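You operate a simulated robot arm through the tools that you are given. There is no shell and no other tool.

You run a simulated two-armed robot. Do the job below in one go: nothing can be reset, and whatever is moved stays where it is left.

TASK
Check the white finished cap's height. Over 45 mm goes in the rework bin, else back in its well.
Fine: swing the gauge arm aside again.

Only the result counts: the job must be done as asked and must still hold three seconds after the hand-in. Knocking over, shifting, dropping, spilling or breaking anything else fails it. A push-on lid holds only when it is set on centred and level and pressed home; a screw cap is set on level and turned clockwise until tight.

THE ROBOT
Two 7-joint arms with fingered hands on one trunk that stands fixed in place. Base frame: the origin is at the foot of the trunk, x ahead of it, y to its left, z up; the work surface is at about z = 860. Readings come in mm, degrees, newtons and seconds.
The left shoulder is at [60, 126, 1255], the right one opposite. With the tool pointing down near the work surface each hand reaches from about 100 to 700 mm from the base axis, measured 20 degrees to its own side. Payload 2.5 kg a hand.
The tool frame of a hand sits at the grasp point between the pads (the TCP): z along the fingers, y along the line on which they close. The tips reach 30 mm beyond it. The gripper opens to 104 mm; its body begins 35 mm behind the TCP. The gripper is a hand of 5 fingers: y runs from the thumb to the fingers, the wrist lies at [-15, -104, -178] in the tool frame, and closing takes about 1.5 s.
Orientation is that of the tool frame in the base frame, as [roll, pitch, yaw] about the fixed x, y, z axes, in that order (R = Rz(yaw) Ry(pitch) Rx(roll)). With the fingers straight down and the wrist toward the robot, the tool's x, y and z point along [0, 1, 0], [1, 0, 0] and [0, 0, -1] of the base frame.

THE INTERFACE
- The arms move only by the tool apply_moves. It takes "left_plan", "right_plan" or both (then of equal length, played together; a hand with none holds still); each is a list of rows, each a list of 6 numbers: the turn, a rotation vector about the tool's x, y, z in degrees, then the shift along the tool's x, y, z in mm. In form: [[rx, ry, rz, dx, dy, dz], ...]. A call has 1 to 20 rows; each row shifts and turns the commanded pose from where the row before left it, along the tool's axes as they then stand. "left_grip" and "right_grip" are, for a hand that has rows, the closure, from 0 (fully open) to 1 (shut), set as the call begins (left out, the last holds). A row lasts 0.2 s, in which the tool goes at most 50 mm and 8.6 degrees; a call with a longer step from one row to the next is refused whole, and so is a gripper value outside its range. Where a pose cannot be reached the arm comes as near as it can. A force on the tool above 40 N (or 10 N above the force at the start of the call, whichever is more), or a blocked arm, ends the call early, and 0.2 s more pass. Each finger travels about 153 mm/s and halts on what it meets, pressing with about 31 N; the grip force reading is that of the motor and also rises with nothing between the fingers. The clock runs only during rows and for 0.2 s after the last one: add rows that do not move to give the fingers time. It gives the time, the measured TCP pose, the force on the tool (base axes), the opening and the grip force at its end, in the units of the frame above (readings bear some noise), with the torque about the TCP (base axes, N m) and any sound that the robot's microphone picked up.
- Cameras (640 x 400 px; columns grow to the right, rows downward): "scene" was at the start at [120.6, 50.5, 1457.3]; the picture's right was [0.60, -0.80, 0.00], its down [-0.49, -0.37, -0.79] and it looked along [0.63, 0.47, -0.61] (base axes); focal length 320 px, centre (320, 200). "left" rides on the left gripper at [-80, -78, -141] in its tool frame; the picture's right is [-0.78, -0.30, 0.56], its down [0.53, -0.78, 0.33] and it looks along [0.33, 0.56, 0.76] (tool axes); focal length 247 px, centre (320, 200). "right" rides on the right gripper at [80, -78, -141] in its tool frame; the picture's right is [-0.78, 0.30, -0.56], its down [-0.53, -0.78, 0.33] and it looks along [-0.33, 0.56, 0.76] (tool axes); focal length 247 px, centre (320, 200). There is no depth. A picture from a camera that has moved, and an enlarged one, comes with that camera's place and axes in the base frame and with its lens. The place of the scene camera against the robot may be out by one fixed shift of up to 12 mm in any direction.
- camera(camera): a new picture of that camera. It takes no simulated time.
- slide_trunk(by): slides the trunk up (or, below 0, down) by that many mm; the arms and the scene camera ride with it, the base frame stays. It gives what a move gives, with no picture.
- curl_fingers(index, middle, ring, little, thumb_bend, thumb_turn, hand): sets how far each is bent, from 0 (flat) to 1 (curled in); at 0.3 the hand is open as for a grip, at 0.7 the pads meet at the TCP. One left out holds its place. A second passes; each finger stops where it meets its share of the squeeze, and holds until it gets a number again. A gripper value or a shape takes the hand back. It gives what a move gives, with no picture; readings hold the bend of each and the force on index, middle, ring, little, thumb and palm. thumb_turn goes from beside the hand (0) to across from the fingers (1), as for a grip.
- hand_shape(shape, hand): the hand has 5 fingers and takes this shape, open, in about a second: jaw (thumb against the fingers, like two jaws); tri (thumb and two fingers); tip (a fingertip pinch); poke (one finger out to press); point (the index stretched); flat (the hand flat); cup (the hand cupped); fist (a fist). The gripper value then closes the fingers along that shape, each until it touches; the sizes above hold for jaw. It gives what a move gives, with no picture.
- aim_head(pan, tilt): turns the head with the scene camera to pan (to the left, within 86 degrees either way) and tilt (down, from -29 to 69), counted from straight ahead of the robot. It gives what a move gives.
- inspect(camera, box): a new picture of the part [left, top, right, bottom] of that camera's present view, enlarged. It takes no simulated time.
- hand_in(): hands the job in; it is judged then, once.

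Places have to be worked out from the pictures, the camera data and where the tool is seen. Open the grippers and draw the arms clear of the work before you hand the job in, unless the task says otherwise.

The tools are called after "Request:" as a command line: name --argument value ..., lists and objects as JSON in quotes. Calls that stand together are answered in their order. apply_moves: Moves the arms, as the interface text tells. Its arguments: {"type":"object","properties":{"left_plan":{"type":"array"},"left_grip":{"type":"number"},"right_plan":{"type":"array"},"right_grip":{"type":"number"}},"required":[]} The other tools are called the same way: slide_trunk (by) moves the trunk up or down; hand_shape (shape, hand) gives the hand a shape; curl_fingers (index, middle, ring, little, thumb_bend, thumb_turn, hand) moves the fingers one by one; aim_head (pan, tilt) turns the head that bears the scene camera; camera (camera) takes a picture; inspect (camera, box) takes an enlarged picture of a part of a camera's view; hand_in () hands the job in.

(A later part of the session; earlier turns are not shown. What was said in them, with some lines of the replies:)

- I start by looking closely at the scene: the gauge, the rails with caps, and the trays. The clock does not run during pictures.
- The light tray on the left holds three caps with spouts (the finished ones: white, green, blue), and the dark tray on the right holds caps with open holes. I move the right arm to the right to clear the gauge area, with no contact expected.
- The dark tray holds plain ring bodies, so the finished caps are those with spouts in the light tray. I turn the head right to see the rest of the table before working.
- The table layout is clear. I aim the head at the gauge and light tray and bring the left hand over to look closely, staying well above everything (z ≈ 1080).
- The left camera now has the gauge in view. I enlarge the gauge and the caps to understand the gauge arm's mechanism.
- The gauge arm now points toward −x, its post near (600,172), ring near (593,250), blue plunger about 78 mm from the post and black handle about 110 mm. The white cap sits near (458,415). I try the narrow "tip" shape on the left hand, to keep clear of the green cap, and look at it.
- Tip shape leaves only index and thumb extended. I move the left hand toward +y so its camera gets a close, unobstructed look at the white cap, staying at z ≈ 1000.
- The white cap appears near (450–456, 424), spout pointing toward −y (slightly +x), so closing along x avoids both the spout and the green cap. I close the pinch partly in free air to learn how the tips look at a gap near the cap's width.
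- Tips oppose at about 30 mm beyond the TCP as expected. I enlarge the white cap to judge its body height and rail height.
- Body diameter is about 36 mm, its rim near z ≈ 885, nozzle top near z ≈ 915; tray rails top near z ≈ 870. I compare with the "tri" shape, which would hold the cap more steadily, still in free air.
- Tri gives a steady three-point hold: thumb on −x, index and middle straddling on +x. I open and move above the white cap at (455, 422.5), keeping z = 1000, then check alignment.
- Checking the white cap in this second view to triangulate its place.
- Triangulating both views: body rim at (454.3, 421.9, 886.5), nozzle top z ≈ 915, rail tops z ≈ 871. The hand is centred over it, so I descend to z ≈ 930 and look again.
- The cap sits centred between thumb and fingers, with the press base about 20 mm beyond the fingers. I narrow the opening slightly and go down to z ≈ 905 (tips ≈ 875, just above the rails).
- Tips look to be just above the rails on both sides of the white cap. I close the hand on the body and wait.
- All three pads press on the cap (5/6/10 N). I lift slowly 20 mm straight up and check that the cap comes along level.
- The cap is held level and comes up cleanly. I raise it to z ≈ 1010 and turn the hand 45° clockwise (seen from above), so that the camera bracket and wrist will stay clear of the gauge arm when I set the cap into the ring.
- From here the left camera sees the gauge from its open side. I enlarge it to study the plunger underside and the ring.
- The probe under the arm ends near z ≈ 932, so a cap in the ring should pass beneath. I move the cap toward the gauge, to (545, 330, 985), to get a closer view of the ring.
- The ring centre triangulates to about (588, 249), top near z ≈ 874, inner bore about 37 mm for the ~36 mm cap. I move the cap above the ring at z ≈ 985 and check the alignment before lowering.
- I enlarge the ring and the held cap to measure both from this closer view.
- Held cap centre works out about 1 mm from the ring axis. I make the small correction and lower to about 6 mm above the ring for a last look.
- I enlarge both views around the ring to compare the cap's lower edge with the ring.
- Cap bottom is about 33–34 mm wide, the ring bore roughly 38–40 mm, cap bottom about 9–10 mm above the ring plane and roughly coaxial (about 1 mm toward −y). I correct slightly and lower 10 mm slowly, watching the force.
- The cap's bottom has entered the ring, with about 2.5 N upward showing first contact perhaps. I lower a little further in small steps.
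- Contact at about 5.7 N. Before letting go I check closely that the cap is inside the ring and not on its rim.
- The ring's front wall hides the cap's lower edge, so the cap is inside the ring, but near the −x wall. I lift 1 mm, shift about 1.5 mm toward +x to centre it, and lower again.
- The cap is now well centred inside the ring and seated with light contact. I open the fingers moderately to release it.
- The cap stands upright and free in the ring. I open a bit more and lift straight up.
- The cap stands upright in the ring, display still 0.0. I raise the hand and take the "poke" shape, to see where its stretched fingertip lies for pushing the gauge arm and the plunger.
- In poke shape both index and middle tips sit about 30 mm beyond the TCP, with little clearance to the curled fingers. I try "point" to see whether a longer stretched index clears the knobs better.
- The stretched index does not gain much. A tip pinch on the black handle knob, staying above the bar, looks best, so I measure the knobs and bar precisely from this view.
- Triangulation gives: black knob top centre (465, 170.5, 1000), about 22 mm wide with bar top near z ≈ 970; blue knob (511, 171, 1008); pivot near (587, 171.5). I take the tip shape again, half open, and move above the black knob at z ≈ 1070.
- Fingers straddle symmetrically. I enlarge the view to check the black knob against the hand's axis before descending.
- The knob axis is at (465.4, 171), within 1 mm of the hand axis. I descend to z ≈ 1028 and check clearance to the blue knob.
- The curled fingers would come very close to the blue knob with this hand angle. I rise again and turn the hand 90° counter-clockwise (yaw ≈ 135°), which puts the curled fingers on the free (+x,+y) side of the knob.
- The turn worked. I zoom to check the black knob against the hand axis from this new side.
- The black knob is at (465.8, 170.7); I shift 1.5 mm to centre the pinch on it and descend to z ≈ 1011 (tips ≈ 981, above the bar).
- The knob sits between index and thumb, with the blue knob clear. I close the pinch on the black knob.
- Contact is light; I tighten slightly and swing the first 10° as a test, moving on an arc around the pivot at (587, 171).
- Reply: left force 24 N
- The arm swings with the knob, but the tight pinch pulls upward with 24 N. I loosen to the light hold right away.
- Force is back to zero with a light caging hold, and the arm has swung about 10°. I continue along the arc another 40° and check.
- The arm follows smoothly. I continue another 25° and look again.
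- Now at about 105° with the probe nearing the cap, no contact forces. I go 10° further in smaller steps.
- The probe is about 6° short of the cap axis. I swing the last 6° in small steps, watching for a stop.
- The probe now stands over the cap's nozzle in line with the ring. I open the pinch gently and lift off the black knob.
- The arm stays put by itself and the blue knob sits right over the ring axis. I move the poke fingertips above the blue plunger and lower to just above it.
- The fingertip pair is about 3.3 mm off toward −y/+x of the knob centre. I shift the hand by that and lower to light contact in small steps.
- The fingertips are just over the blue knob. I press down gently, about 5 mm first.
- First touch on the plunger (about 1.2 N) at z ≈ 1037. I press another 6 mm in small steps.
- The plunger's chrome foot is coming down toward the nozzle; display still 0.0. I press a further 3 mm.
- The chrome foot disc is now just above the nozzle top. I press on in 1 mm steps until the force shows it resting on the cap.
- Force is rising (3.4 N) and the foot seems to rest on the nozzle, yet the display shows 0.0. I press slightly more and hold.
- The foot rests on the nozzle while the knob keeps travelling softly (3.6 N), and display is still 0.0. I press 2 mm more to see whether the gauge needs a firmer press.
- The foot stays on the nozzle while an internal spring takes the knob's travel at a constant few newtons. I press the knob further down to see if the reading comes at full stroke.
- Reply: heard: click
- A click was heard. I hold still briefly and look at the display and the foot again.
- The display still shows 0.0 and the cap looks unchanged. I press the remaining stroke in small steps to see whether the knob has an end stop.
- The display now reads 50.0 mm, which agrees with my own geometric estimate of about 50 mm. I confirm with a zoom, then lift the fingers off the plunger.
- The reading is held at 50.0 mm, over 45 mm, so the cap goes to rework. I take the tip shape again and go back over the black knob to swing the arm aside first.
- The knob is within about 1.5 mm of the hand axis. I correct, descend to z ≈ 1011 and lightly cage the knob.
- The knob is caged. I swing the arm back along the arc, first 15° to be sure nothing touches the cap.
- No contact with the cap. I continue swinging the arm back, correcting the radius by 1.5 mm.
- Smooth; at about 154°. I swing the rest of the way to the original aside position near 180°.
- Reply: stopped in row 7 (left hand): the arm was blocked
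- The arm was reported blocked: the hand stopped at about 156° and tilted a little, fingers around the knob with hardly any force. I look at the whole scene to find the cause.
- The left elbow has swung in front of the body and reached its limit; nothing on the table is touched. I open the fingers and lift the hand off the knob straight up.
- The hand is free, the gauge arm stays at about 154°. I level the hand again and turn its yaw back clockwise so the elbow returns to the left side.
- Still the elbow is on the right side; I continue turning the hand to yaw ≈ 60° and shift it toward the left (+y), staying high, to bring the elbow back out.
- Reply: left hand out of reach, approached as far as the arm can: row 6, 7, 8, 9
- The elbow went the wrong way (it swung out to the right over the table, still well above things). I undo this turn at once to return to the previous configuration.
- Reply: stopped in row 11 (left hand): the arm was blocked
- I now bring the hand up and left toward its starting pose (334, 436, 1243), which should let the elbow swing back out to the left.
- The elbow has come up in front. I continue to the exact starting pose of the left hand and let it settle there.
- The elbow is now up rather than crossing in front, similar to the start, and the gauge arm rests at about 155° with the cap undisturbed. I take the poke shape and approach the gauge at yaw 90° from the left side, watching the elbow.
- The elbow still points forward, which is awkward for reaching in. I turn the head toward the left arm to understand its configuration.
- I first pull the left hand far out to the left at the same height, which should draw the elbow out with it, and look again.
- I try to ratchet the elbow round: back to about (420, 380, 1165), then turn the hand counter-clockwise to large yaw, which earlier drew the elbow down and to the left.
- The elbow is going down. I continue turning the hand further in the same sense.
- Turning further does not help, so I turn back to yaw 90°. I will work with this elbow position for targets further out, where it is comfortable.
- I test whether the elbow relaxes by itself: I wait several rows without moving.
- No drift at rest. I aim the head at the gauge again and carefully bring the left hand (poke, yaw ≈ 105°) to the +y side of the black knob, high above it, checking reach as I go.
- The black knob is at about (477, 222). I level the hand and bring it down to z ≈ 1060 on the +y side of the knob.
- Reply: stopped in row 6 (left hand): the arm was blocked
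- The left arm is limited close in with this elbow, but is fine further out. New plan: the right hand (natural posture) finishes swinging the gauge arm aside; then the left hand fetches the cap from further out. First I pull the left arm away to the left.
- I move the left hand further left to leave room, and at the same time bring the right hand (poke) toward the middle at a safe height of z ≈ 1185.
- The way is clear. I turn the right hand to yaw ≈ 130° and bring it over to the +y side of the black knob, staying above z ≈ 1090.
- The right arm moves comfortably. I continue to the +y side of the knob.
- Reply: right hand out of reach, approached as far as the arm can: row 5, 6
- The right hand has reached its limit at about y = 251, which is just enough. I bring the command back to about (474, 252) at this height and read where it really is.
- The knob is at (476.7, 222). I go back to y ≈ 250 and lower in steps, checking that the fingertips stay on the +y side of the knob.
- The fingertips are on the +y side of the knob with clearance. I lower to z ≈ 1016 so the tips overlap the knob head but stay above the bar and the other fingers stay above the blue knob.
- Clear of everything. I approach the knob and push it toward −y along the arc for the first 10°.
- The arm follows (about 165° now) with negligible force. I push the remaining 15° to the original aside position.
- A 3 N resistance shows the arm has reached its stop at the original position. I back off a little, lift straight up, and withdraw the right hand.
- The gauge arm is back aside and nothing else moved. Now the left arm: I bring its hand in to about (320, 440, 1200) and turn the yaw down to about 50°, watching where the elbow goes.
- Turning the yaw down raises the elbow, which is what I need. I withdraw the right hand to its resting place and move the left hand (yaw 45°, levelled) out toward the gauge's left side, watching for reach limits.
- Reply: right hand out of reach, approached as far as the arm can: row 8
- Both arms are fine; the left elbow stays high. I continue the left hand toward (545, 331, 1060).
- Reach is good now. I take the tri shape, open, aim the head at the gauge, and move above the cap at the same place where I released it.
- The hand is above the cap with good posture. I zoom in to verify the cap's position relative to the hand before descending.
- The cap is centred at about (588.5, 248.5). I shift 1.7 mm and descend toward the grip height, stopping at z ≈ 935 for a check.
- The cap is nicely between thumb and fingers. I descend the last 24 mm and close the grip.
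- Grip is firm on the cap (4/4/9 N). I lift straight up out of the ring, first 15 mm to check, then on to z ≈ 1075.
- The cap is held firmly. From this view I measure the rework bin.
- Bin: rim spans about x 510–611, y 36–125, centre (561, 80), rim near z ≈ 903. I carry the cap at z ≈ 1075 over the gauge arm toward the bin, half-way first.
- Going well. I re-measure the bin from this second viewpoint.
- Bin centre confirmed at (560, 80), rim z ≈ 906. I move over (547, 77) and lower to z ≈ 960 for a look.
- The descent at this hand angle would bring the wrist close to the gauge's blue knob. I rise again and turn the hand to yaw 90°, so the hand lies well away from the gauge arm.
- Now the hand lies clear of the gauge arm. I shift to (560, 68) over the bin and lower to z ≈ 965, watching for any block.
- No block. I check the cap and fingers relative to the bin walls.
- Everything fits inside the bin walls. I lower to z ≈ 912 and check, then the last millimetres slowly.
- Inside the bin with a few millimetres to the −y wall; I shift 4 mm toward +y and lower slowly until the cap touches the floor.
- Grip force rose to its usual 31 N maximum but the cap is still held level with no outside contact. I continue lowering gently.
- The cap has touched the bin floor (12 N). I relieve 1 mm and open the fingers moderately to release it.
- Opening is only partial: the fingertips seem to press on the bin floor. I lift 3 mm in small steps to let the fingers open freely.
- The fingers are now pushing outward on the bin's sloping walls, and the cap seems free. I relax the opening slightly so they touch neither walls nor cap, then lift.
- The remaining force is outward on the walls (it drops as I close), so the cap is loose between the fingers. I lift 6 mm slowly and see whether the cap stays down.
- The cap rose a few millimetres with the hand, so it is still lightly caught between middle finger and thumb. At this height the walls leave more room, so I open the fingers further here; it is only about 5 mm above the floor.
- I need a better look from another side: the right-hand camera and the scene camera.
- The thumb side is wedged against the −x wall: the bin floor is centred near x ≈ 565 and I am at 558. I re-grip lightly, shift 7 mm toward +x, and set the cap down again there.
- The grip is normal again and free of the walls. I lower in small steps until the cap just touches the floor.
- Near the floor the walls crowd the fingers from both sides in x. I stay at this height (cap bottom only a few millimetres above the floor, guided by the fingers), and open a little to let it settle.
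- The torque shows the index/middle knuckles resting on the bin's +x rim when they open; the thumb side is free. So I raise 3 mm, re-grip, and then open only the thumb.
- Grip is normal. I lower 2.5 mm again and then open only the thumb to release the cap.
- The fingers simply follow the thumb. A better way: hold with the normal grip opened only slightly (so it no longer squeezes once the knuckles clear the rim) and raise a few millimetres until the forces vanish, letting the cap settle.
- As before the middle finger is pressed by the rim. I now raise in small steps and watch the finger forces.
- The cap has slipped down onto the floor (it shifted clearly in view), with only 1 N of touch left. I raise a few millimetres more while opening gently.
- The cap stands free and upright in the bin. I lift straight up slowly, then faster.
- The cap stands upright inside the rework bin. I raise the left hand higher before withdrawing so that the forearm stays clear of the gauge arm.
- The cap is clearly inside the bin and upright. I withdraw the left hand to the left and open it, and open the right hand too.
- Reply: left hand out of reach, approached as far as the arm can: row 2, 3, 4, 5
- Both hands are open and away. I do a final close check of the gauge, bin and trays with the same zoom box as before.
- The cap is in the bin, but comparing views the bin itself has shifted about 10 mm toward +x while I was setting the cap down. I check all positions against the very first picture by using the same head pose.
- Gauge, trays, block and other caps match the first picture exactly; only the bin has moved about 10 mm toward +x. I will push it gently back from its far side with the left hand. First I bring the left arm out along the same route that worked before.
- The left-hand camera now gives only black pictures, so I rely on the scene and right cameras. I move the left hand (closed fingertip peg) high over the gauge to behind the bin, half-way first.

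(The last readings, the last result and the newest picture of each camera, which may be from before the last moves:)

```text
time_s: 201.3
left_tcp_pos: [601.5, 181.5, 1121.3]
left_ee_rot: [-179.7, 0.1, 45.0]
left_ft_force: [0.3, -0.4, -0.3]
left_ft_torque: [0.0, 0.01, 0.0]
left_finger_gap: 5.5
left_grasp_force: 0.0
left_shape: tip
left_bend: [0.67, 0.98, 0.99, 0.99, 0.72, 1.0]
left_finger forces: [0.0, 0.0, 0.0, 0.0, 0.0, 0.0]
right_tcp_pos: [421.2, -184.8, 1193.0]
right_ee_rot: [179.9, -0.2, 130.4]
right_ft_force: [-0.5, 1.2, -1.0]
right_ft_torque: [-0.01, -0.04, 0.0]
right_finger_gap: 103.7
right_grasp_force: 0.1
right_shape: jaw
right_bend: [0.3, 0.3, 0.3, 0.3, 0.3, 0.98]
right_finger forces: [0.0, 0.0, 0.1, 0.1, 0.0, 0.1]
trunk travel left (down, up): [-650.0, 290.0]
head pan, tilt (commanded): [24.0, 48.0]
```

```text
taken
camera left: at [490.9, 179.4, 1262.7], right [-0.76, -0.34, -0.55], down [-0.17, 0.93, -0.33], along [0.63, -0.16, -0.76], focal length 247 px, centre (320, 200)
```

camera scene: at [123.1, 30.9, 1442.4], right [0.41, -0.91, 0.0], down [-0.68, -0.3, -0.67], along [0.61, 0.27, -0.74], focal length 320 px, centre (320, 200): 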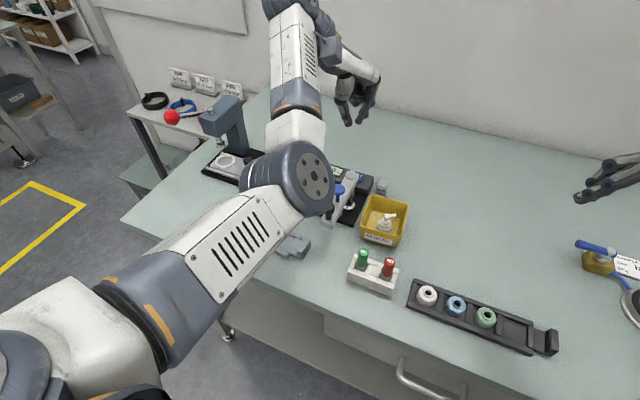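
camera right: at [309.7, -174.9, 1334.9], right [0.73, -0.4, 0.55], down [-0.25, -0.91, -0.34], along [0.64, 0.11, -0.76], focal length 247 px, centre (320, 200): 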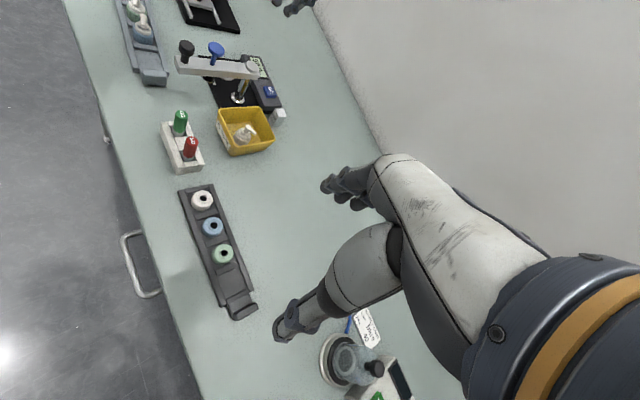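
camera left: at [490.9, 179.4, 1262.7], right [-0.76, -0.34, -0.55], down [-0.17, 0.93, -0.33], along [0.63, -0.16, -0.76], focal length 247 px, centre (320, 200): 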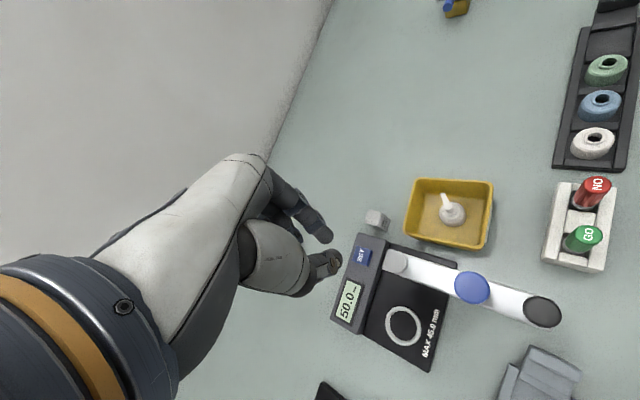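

The left camera works again. I measure the bin's present position from this view.

Request:
inspect --camera "left" --box '[340, 165, 510, 275]'

```text
3.64 times, centred on (425, 220) of left
camera zoom: at [490.9, 179.4, 1262.7], right [-0.76, -0.34, -0.55], down [-0.17, 0.93, -0.33], along [0.63, -0.16, -0.76], focal length 898 px, centre (-62, 127)
```

zoom: 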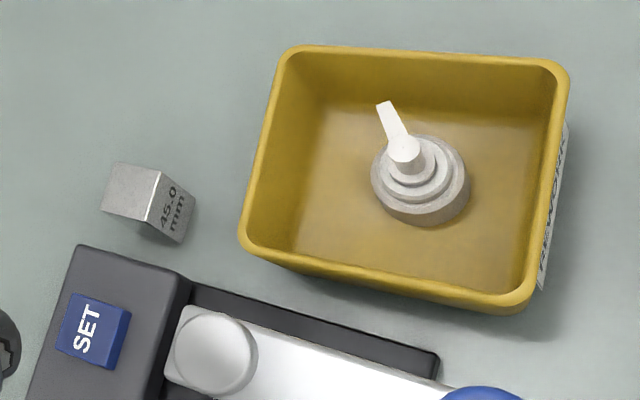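

Bin centre is now (571, 80) against (561, 80) originally, so it has to go back 10 mm in −x. The block is at (671, 113), clear of my path. I go over to (658, 74) behind the bin, still high, and turn to yaw 60°.

Request:
apply_moves --left_plan '[[0, 0, 0, -6, 19.1, 0], [0, 0, 0, -6, 19.1, 0], [0, 0, 0, -6, 19.1, 0], [0, 0, 0, -6, 19.1, 0], [0, 0, 0, -6.1, 19.1, 0], [0, 0, 0, -6.1, 19.1, 0], [0, 0, -7.5, 0, 0, 0], [0, 0, -7.5, 0, 0, 0], [0, 0, 0, 0, 0, 20], [0, 0, 0, 0, 0, 20], [0, 0, 0, 0, 0, 20], [0, 0, 0, 0, 0, 0]]'

Request:
camera --camera "left"

Request:
camera --camera "scene"

Request:
inspect --camera "right" --box '[180, 60, 320, 170]'

```text
time_s: 203.9
left_tcp_pos: [645.6, 74.1, 1062.4]
left_ee_rot: [-179.8, 0.0, 60.0]
left_ft_force: [0.1, -0.2, 0.7]
left_ft_torque: [0.04, -0.04, -0.02]
left_finger_gap: 5.4
left_grasp_force: 0.0
left_shape: tip
left_bend: [0.67, 0.98, 0.99, 0.99, 0.72, 1.0]
left_finger forces: [0.0, 0.1, 0.1, 0.0, 0.1, 0.0]
left hand out of reach, approached as far as the arm can: row 6
right_tcp_pos: [421.8, -186.3, 1193.0]
right_ee_rot: [179.9, -0.2, 130.4]
right_ft_force: [-0.2, 0.4, 0.1]
right_ft_torque: [0.02, 0.03, 0.01]
right_finger_gap: 104.0
right_grasp_force: 0.0
right_shape: jaw
right_bend: [0.3, 0.3, 0.3, 0.3, 0.3, 0.98]
right_finger forces: [0.0, 0.0, 0.0, 0.1, 0.1, 0.0]
trunk travel left (down, up): [-650.0, 290.0]
head pan, tilt (commanded): [24.0, 48.0]
```

```text
taken
camera left: at [539.3, 43.3, 1202.9], right [-0.65, -0.52, -0.56], down [-0.41, 0.85, -0.33], along [0.65, 0.01, -0.76], focal length 247 px, centre (320, 200)
```

left: 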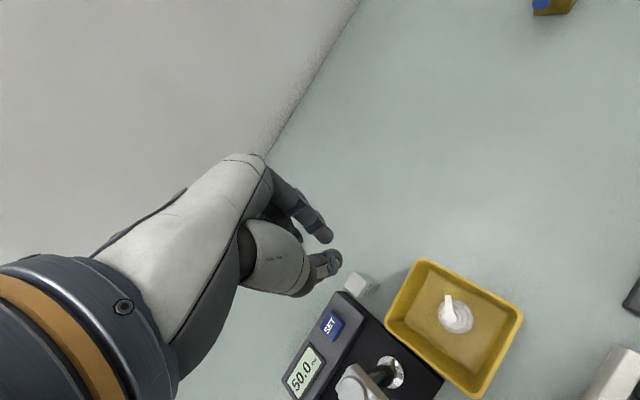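

```text
taken
camera scene: at [123.1, 30.8, 1442.5], right [0.41, -0.91, 0.0], down [-0.68, -0.3, -0.67], along [0.61, 0.27, -0.74], focal length 320 px, centre (320, 200)
```

scene: 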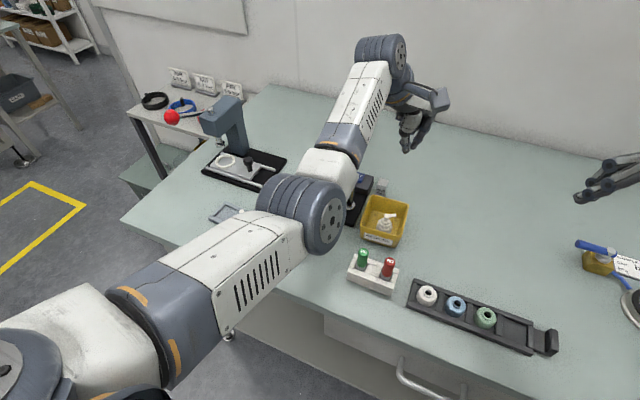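

```text
3.64 times, centred on (250, 115) of right
camera zoom: at [309.6, -175.0, 1334.9], right [0.73, -0.4, 0.55], down [-0.25, -0.91, -0.34], along [0.64, 0.11, -0.76], focal length 898 px, centre (574, 509)
```

zoom: 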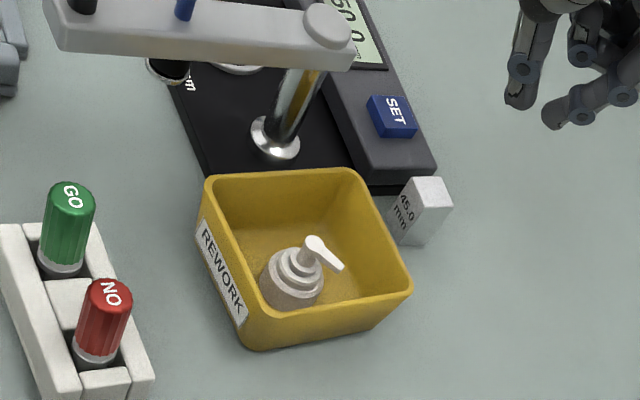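

I am at (647, 74), clear behind the bin. I lower in steps to z ≈ 975 and check that the arm still follows exactly.

Request:
apply_moves --left_plan '[[0, 0, 0, 0, 0, 15], [0, 0, 0, 0, 0, 15], [0, 0, 0, 0, 0, 15], [0, 0, 0, 0, 0, 15], [0, 0, 0, 0, 0, 15], [0, 0, 0, 0, 0, 12], [0, 0, 0, 0, 0, 0]]'

Request:
inspect --camera "left" --box '[280, 190, 480, 390]'

Request:
inspect --camera "right" --box '[180, 60, 320, 170]'

```text
time_s: 205.5
left_tcp_pos: [645.9, 75.2, 974.4]
left_ee_rot: [-179.6, 0.0, 60.0]
left_ft_force: [0.5, 0.1, -0.4]
left_ft_torque: [0.02, -0.01, -0.02]
left_finger_gap: 5.8
left_grasp_force: 0.1
left_shape: tip
left_bend: [0.67, 0.98, 0.99, 0.99, 0.72, 1.0]
left_finger forces: [0.0, 0.0, 0.1, 0.0, 0.0, 0.0]
right_tcp_pos: [421.6, -184.1, 1192.6]
right_ee_rot: [179.9, -0.2, 130.4]
right_ft_force: [-0.5, -0.4, 0.4]
right_ft_torque: [0.01, 0.01, -0.01]
right_finger_gap: 104.0
right_grasp_force: 0.1
right_shape: jaw
right_bend: [0.3, 0.3, 0.3, 0.3, 0.3, 0.98]
right_finger forces: [0.0, 0.0, 0.1, 0.1, 0.1, 0.1]
trunk travel left (down, up): [-650.0, 290.0]
head pan, tilt (commanded): [24.0, 48.0]
```

```text
2.00 times, centred on (380, 290) of left
camera zoom: at [538.7, 44.5, 1115.3], right [-0.65, -0.52, -0.56], down [-0.41, 0.85, -0.33], along [0.65, 0.01, -0.76], focal length 494 px, centre (200, 20)
```

zoom: 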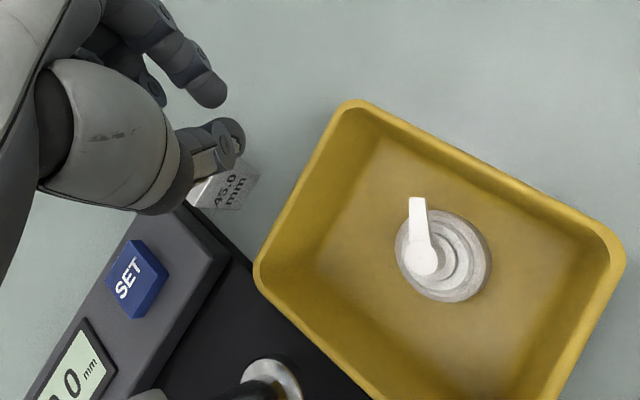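

```text
3.64 times, centred on (250, 115) of right
camera zoom: at [309.7, -175.0, 1334.9], right [0.73, -0.4, 0.55], down [-0.25, -0.91, -0.34], along [0.64, 0.11, -0.76], focal length 898 px, centre (574, 509)
```

zoom: 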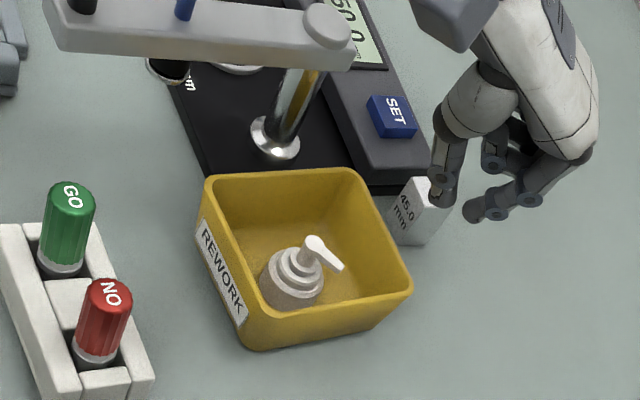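

The thumb tip is at (640, 78), 12 mm behind the bin wall and 15 mm clear of the block. I lower to z ≈ 922 so the tips reach below the bin rim.

Request:
apply_moves --left_plan '[[0, 0, 0, 0, 0, 12], [0, 0, 0, 0, 0, 12], [0, 0, 0, 0, 0, 12], [0, 0, 0, 0, 0, 10], [0, 0, 0, 0, 0, 6], [0, 0, 0, 0, 0, 0]]'

Request:
inspect --camera "left" --box '[280, 190, 480, 390]'

Request:
inspect --camera "right" --box '[180, 60, 320, 170]'

```text
time_s: 206.9
left_tcp_pos: [644.7, 75.8, 922.1]
left_ee_rot: [-179.6, 0.1, 60.1]
left_ft_force: [0.5, 0.0, -0.9]
left_ft_torque: [-0.03, 0.01, 0.0]
left_finger_gap: 5.4
left_grasp_force: 0.0
left_shape: tip
left_bend: [0.67, 0.98, 0.99, 0.99, 0.72, 1.0]
left_finger forces: [0.1, 0.0, 0.1, 0.1, 0.1, 0.0]
right_tcp_pos: [421.1, -186.0, 1192.4]
right_ee_rot: [179.9, -0.2, 130.5]
right_ft_force: [-0.5, 0.5, 0.4]
right_ft_torque: [-0.02, -0.03, -0.01]
right_finger_gap: 103.9
right_grasp_force: 0.1
right_shape: jaw
right_bend: [0.3, 0.3, 0.3, 0.3, 0.3, 0.98]
right_finger forces: [0.0, 0.0, 0.0, 0.0, 0.1, 0.0]
trunk travel left (down, up): [-650.0, 290.0]
head pan, tilt (commanded): [24.0, 48.0]
```

```text
2.00 times, centred on (380, 290) of left
camera zoom: at [538.8, 44.5, 1063.7], right [-0.65, -0.52, -0.56], down [-0.41, 0.85, -0.33], along [0.65, 0.01, -0.76], focal length 494 px, centre (200, 20)
```

zoom: 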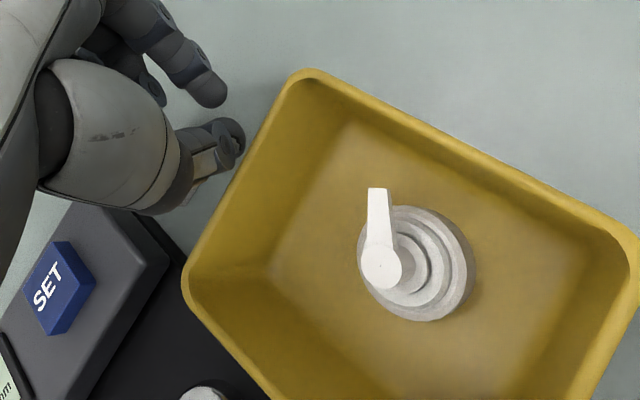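

```text
3.64 times, centred on (250, 115) of right
camera zoom: at [309.7, -175.0, 1334.9], right [0.73, -0.4, 0.55], down [-0.25, -0.91, -0.34], along [0.64, 0.11, -0.76], focal length 898 px, centre (574, 509)
```

zoom: 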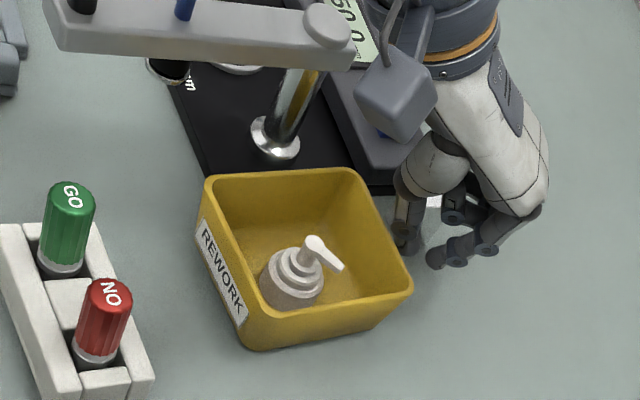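

In position behind the bin. I move toward −x 10 mm in small steps, then look.

Request:
apply_moves --left_plan '[[0, 0, 0, -1, -1.73, 0], [0, 0, 0, -1, -1.73, 0], [0, 0, 0, -1, -1.73, 0], [0, 0, 0, -1, -1.73, 0], [0, 0, 0, -1, -1.73, 0], [0, 0, 0, 0, 0, 0]]'

Request:
inspect --camera "right" --box '[180, 60, 320, 170]'

Request:
inspect --camera "left" --box '[280, 190, 480, 390]'

```text
time_s: 208.3
left_tcp_pos: [635.1, 74.7, 922.6]
left_ee_rot: [-179.8, -0.1, 60.0]
left_ft_force: [0.1, 0.5, 1.6]
left_ft_torque: [0.03, 0.0, 0.02]
left_finger_gap: 5.5
left_grasp_force: 0.0
left_shape: tip
left_bend: [0.67, 0.98, 0.99, 0.99, 0.72, 1.0]
left_finger forces: [0.0, 0.1, 0.0, 0.1, 0.5, 0.1]
right_tcp_pos: [422.1, -184.1, 1194.1]
right_ee_rot: [179.9, -0.2, 130.3]
right_ft_force: [-0.2, -0.2, -0.6]
right_ft_torque: [0.01, -0.02, 0.01]
right_finger_gap: 103.8
right_grasp_force: 0.0
right_shape: jaw
right_bend: [0.3, 0.3, 0.3, 0.3, 0.3, 0.98]
right_finger forces: [0.0, 0.1, 0.0, 0.0, 0.0, 0.0]
trunk travel left (down, up): [-650.0, 290.0]
head pan, tilt (commanded): [24.0, 48.0]
```

```text
3.64 times, centred on (250, 115) of right
camera zoom: at [309.7, -175.0, 1334.9], right [0.73, -0.4, 0.55], down [-0.25, -0.91, -0.34], along [0.64, 0.11, -0.76], focal length 898 px, centre (574, 509)
```

zoom: 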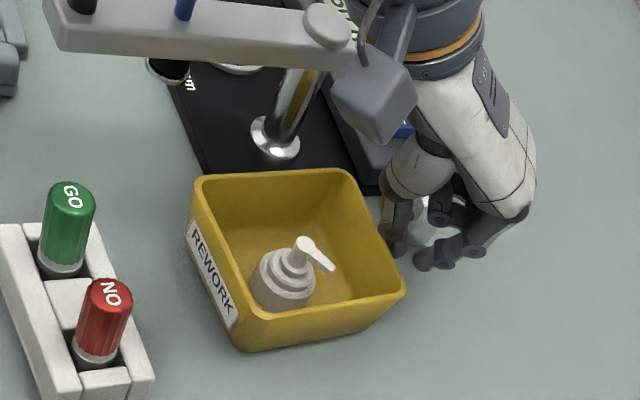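

```text
2.00 times, centred on (380, 290) of left
camera zoom: at [528.9, 44.0, 1063.6], right [-0.65, -0.52, -0.56], down [-0.41, 0.85, -0.33], along [0.65, 0.01, -0.76], focal length 494 px, centre (200, 20)
```

zoom: 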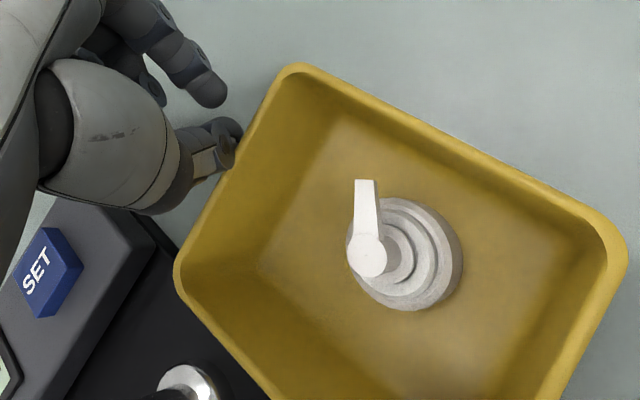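

The bin has followed; triangulated centre is now about (564.6, 82), some 3 mm from its original place. I push about 3 mm more.

Request:
apply_moves --left_plan '[[0, 0, 0, -0.55, -0.95, 0], [0, 0, 0, -0.55, -0.95, 0], [0, 0, 0, -0.55, -0.95, 0], [0, 0, 0, 0, 0, 0]]'

Request:
inspect --camera "left" --box '[280, 190, 480, 390]'

Request:
inspect --camera "right" --box '[180, 60, 320, 170]'

```text
time_s: 209.3
left_tcp_pos: [633.7, 74.6, 923.3]
left_ee_rot: [-179.7, 0.0, 60.0]
left_ft_force: [0.6, 0.1, 0.9]
left_ft_torque: [0.03, -0.01, 0.0]
left_finger_gap: 5.3
left_grasp_force: 0.1
left_shape: tip
left_bend: [0.67, 0.98, 0.99, 0.99, 0.72, 1.0]
left_finger forces: [0.0, 0.0, 0.0, 0.0, 0.3, 0.0]
right_tcp_pos: [421.7, -185.8, 1192.9]
right_ee_rot: [179.9, -0.1, 130.3]
right_ft_force: [0.3, 0.4, -0.1]
right_ft_torque: [-0.04, 0.03, 0.02]
right_finger_gap: 104.0
right_grasp_force: 0.1
right_shape: jaw
right_bend: [0.3, 0.3, 0.3, 0.3, 0.3, 0.98]
right_finger forces: [0.0, 0.1, 0.0, 0.0, 0.1, 0.1]
trunk travel left (down, up): [-650.0, 290.0]
head pan, tilt (commanded): [24.0, 48.0]
```

```text
2.00 times, centred on (380, 290) of left
camera zoom: at [526.5, 43.9, 1063.1], right [-0.65, -0.52, -0.56], down [-0.41, 0.85, -0.33], along [0.65, 0.01, -0.76], focal length 494 px, centre (200, 20)
```

zoom: 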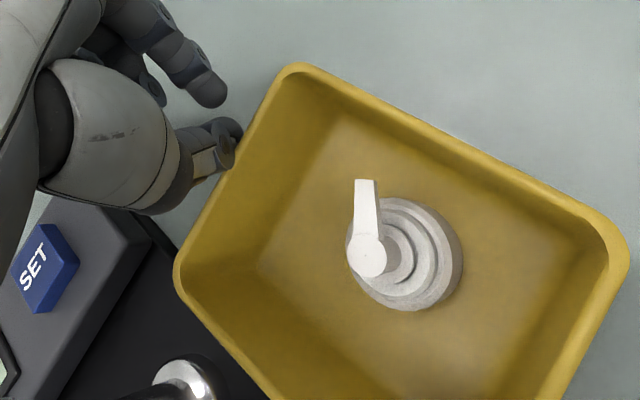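

```text
3.64 times, centred on (250, 115) of right
camera zoom: at [309.7, -175.0, 1334.9], right [0.73, -0.4, 0.55], down [-0.25, -0.91, -0.34], along [0.64, 0.11, -0.76], focal length 898 px, centre (574, 509)
```

zoom: 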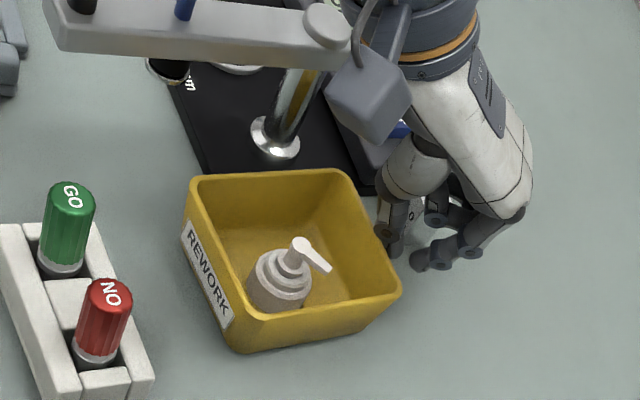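

The bin is back within about 1 mm of its original place. I back the fingers off toward +x and lift straight up.

Request:
apply_moves --left_plan '[[0, 0, 0, 1.5, 2.6, 0], [0, 0, 0, 1.5, 2.6, 0], [0, 0, 0, 1.0, 1.7, 0], [0, 0, 0, 0, 0, -8], [0, 0, 0, 0, 0, -15], [0, 0, 0, 0, 0, -20], [0, 0, 0, 0, 0, -20], [0, 0, 0, 0, 0, -20], [0, 0, 0, 0, 0, -20], [0, 0, 0, 0, 0, -20], [0, 0, 0, 0, 0, -20], [0, 0, 0, 0, 0, 0]]'

Request:
camera --camera "scene"

Request:
inspect --camera "right" --box '[180, 60, 320, 170]'

```text
time_s: 211.9
left_tcp_pos: [643.3, 74.9, 1064.8]
left_ee_rot: [-179.7, -0.1, 60.0]
left_ft_force: [0.6, 0.5, 0.5]
left_ft_torque: [0.0, -0.01, -0.03]
left_finger_gap: 5.2
left_grasp_force: 0.0
left_shape: tip
left_bend: [0.67, 0.98, 0.99, 0.99, 0.72, 1.0]
left_finger forces: [0.1, 0.1, 0.1, 0.0, 0.1, 0.0]
right_tcp_pos: [421.6, -183.7, 1193.7]
right_ee_rot: [180.0, -0.1, 130.4]
right_ft_force: [0.6, 0.4, -0.3]
right_ft_torque: [0.03, 0.02, 0.0]
right_finger_gap: 104.1
right_grasp_force: 0.1
right_shape: jaw
right_bend: [0.3, 0.3, 0.3, 0.3, 0.3, 0.98]
right_finger forces: [0.1, 0.0, 0.1, 0.0, 0.1, 0.0]
trunk travel left (down, up): [-650.0, 290.0]
head pan, tilt (commanded): [24.0, 48.0]
```

```text
taken
camera scene: at [123.3, 30.9, 1442.4], right [0.41, -0.91, 0.0], down [-0.68, -0.3, -0.67], along [0.61, 0.27, -0.74], focal length 320 px, centre (320, 200)
```

scene: 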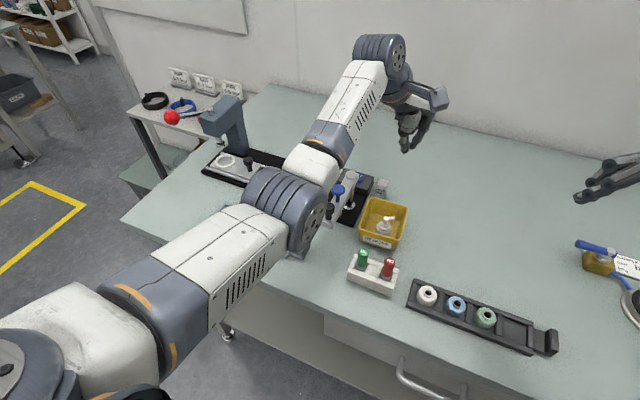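

```text
3.64 times, centred on (250, 115) of right
camera zoom: at [309.8, -174.9, 1334.9], right [0.73, -0.4, 0.55], down [-0.25, -0.91, -0.34], along [0.64, 0.11, -0.76], focal length 898 px, centre (574, 509)
```

zoom: 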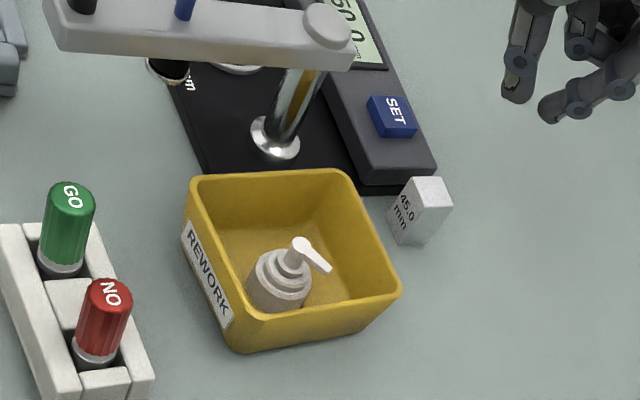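

The block and everything else are undisturbed; the cap stands in the bin. I withdraw the left hand by the same route I came.

Request:
apply_moves --left_plan '[[0, 0, 0, 0, 0, -20], [0, 0, 0, 0, 0, -20], [0, 0, 0, 0, 0, -18], [0, 0, 7.5, 0, 0, 0], [0, 0, 7.5, 0, 0, 0], [0, 0, 0, 6, -19, 0], [0, 0, 0, 6, -19, 0], [0, 0, 0, 6, -19, 0], [0, 0, 0, 6, -19, 0], [0, 0, 0, 6, -19, 0], [0, 0, 0, 11.2, -24.4, 0], [0, 0, 0, 11.2, -24.4, 0], [0, 0, 0, 11.2, -24.4, 0], [0, 0, 0, 11.2, -24.4, 0], [0, 0, 0, 11.2, -24.4, 0], [0, 0, 0, 11.2, -24.4, 0], [0, 0, 0, -3, -20, -10], [0, 0, 0, -3, -20, -10], [0, 0, 0, -3, -20, -10], [0, 0, 0, -3, -20, -10]]'

Request:
camera --camera "scene"

```text
time_s: 216.1
left_tcp_pos: [473.3, 361.0, 1165.6]
left_ee_rot: [-179.8, 0.1, 45.0]
left_ft_force: [-0.8, 0.7, 0.2]
left_ft_torque: [0.01, -0.05, 0.06]
left_finger_gap: 5.4
left_grasp_force: 0.0
left_shape: tip
left_bend: [0.67, 0.98, 0.99, 0.99, 0.72, 1.0]
left_finger forces: [0.0, 0.0, 0.0, 0.0, 0.1, 0.0]
right_tcp_pos: [419.9, -185.4, 1192.2]
right_ee_rot: [180.0, -0.2, 130.4]
right_ft_force: [0.2, 0.4, 1.3]
right_ft_torque: [-0.01, -0.04, 0.01]
right_finger_gap: 103.9
right_grasp_force: 0.0
right_shape: jaw
right_bend: [0.3, 0.3, 0.3, 0.3, 0.3, 0.98]
right_finger forces: [0.0, 0.1, 0.0, 0.0, 0.1, 0.0]
trunk travel left (down, up): [-650.0, 290.0]
head pan, tilt (commanded): [24.0, 48.0]
```

```text
taken
camera scene: at [122.9, 31.0, 1442.5], right [0.41, -0.91, 0.0], down [-0.68, -0.3, -0.67], along [0.61, 0.27, -0.74], focal length 320 px, centre (320, 200)
```

scene: 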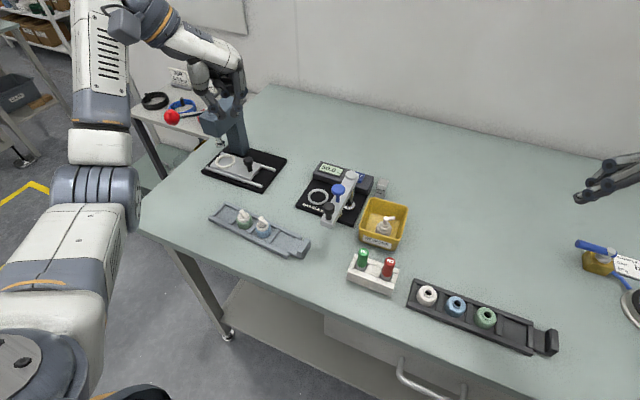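

The left arm is clear with a natural posture again. I draw it a bit further back and open the hand.

Request:
apply_moves --left_plan '[[0, 0, 0, -2, -24, -11], [0, 0, 0, -2, -24, -11], [0, 0, 0, -2, -24, -11], [0, 0, 0, -2, -24, -11], [0, 0, 0, -2, -24, -11], [0, 0, 0, 0, 0, 0]]'

Request:
hand_shape --hand "left" --shape "jaw"

Request:
inspect --camera "scene" --box '[330, 170, 430, 260]'

Request:
inspect --camera "scene" --box '[200, 140, 400, 270]'

Request:
camera --camera "scene"

```text
time_s: 217.5
left_tcp_pos: [383.4, 440.4, 1220.1]
left_ee_rot: [-179.7, 0.1, 45.1]
left_ft_force: [-0.6, -0.1, 0.0]
left_ft_torque: [-0.01, -0.02, -0.02]
left_finger_gap: 5.2
left_grasp_force: 0.0
left_shape: tip
left_bend: [0.67, 0.98, 0.99, 0.99, 0.72, 1.0]
left_finger forces: [0.0, 0.1, 0.0, 0.0, 0.0, 0.0]
right_tcp_pos: [420.8, -185.9, 1192.1]
right_ee_rot: [179.9, -0.2, 130.4]
right_ft_force: [-0.4, -0.2, 0.5]
right_ft_torque: [0.02, -0.01, 0.04]
right_finger_gap: 103.9
right_grasp_force: 0.0
right_shape: jaw
right_bend: [0.3, 0.3, 0.3, 0.3, 0.3, 0.98]
right_finger forces: [0.0, 0.0, 0.1, 0.0, 0.0, 0.0]
trunk travel left (down, up): [-650.0, 290.0]
head pan, tilt (commanded): [24.0, 48.0]
```

```text
time_s: 218.4
left_tcp_pos: [382.1, 439.1, 1220.0]
left_ee_rot: [-179.8, 0.1, 45.0]
left_ft_force: [0.0, -0.3, -0.9]
left_ft_torque: [0.0, -0.04, 0.01]
left_finger_gap: 103.4
left_grasp_force: 0.0
left_shape: jaw
left_bend: [0.3, 0.3, 0.3, 0.3, 0.3, 0.98]
left_finger forces: [0.0, 0.0, 0.1, 0.0, 0.0, 0.1]
right_tcp_pos: [420.6, -183.7, 1192.8]
right_ee_rot: [179.9, -0.1, 130.4]
right_ft_force: [-0.1, 0.2, 0.4]
right_ft_torque: [0.01, -0.01, 0.03]
right_finger_gap: 104.1
right_grasp_force: 0.1
right_shape: jaw
right_bend: [0.3, 0.3, 0.3, 0.3, 0.3, 0.98]
right_finger forces: [0.1, 0.0, 0.1, 0.0, 0.1, 0.0]
trunk travel left (down, up): [-650.0, 290.0]
head pan, tilt (commanded): [24.0, 48.0]
```

```text
4.44 times, centred on (380, 215) of scene
camera zoom: at [123.2, 30.9, 1442.4], right [0.41, -0.91, 0.0], down [-0.68, -0.3, -0.67], along [0.61, 0.27, -0.74], focal length 1424 px, centre (53, 133)
```

zoom: 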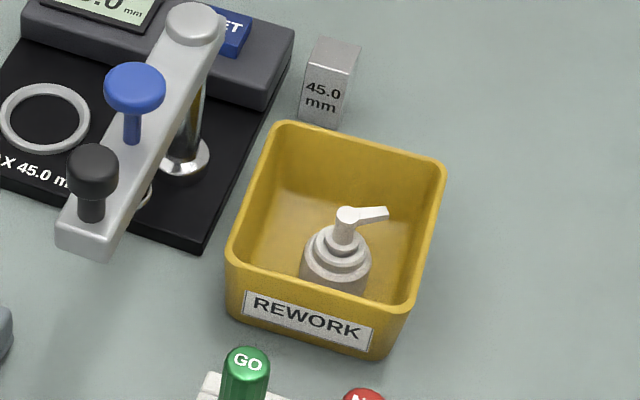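

```text
3.08 times, centred on (300, 205) of scene
camera zoom: at [123.2, 30.9, 1442.4], right [0.41, -0.91, 0.0], down [-0.68, -0.3, -0.67], along [0.61, 0.27, -0.74], focal length 986 px, centre (382, 185)
```

zoom: 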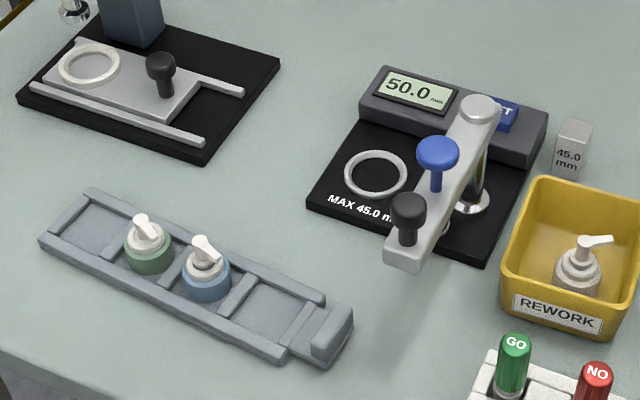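

```text
taken
camera scene: at [123.2, 30.9, 1442.4], right [0.41, -0.91, 0.0], down [-0.68, -0.3, -0.67], along [0.61, 0.27, -0.74], focal length 320 px, centre (320, 200)
```

scene: 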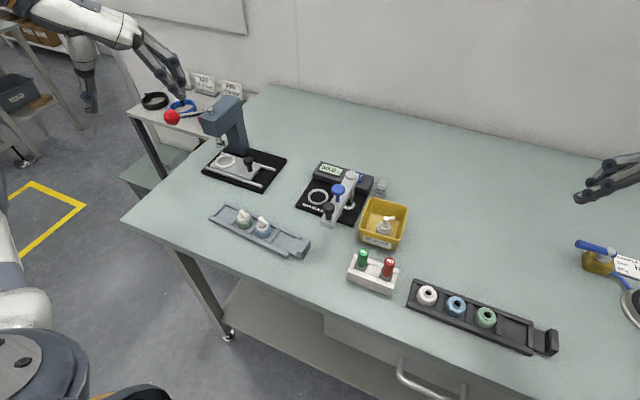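

Final state checks out: the cap measured 50.0 mm and stands in the rework bin. The gauge arm is back aside, and the bin matches its original place to within a millimetre or two. All other items are untouched, and both hands are open and clear. I hand the job in.

Request:
hand_in

```text
The job is handed in.
```

The white finished cap measured 50.0 mm on the gauge. That is over the 45 mm limit, so it now stands upright in the rework bin.

- **Gauge:** I swung the gauge arm back aside to its original position. I took the reading without checking the gauge against the 45.0 mm block. My own camera estimate of the cap was also about 50 mm.
- **Bin:** The bin slid about 10 mm while I was setting the cap down. I pushed it back to within about 1 to 2 mm of where it was; it may still be turned a degree or two.
- **Cap release:** The cap dropped roughly a centimetre onto the bin floor when I let go of it.
- **Everything else:** The other caps, trays, block and go/no-go plugs look unmoved against the first picture.

Both hands are open and the arms are clear. The job is handed in, but I got no verdict back.
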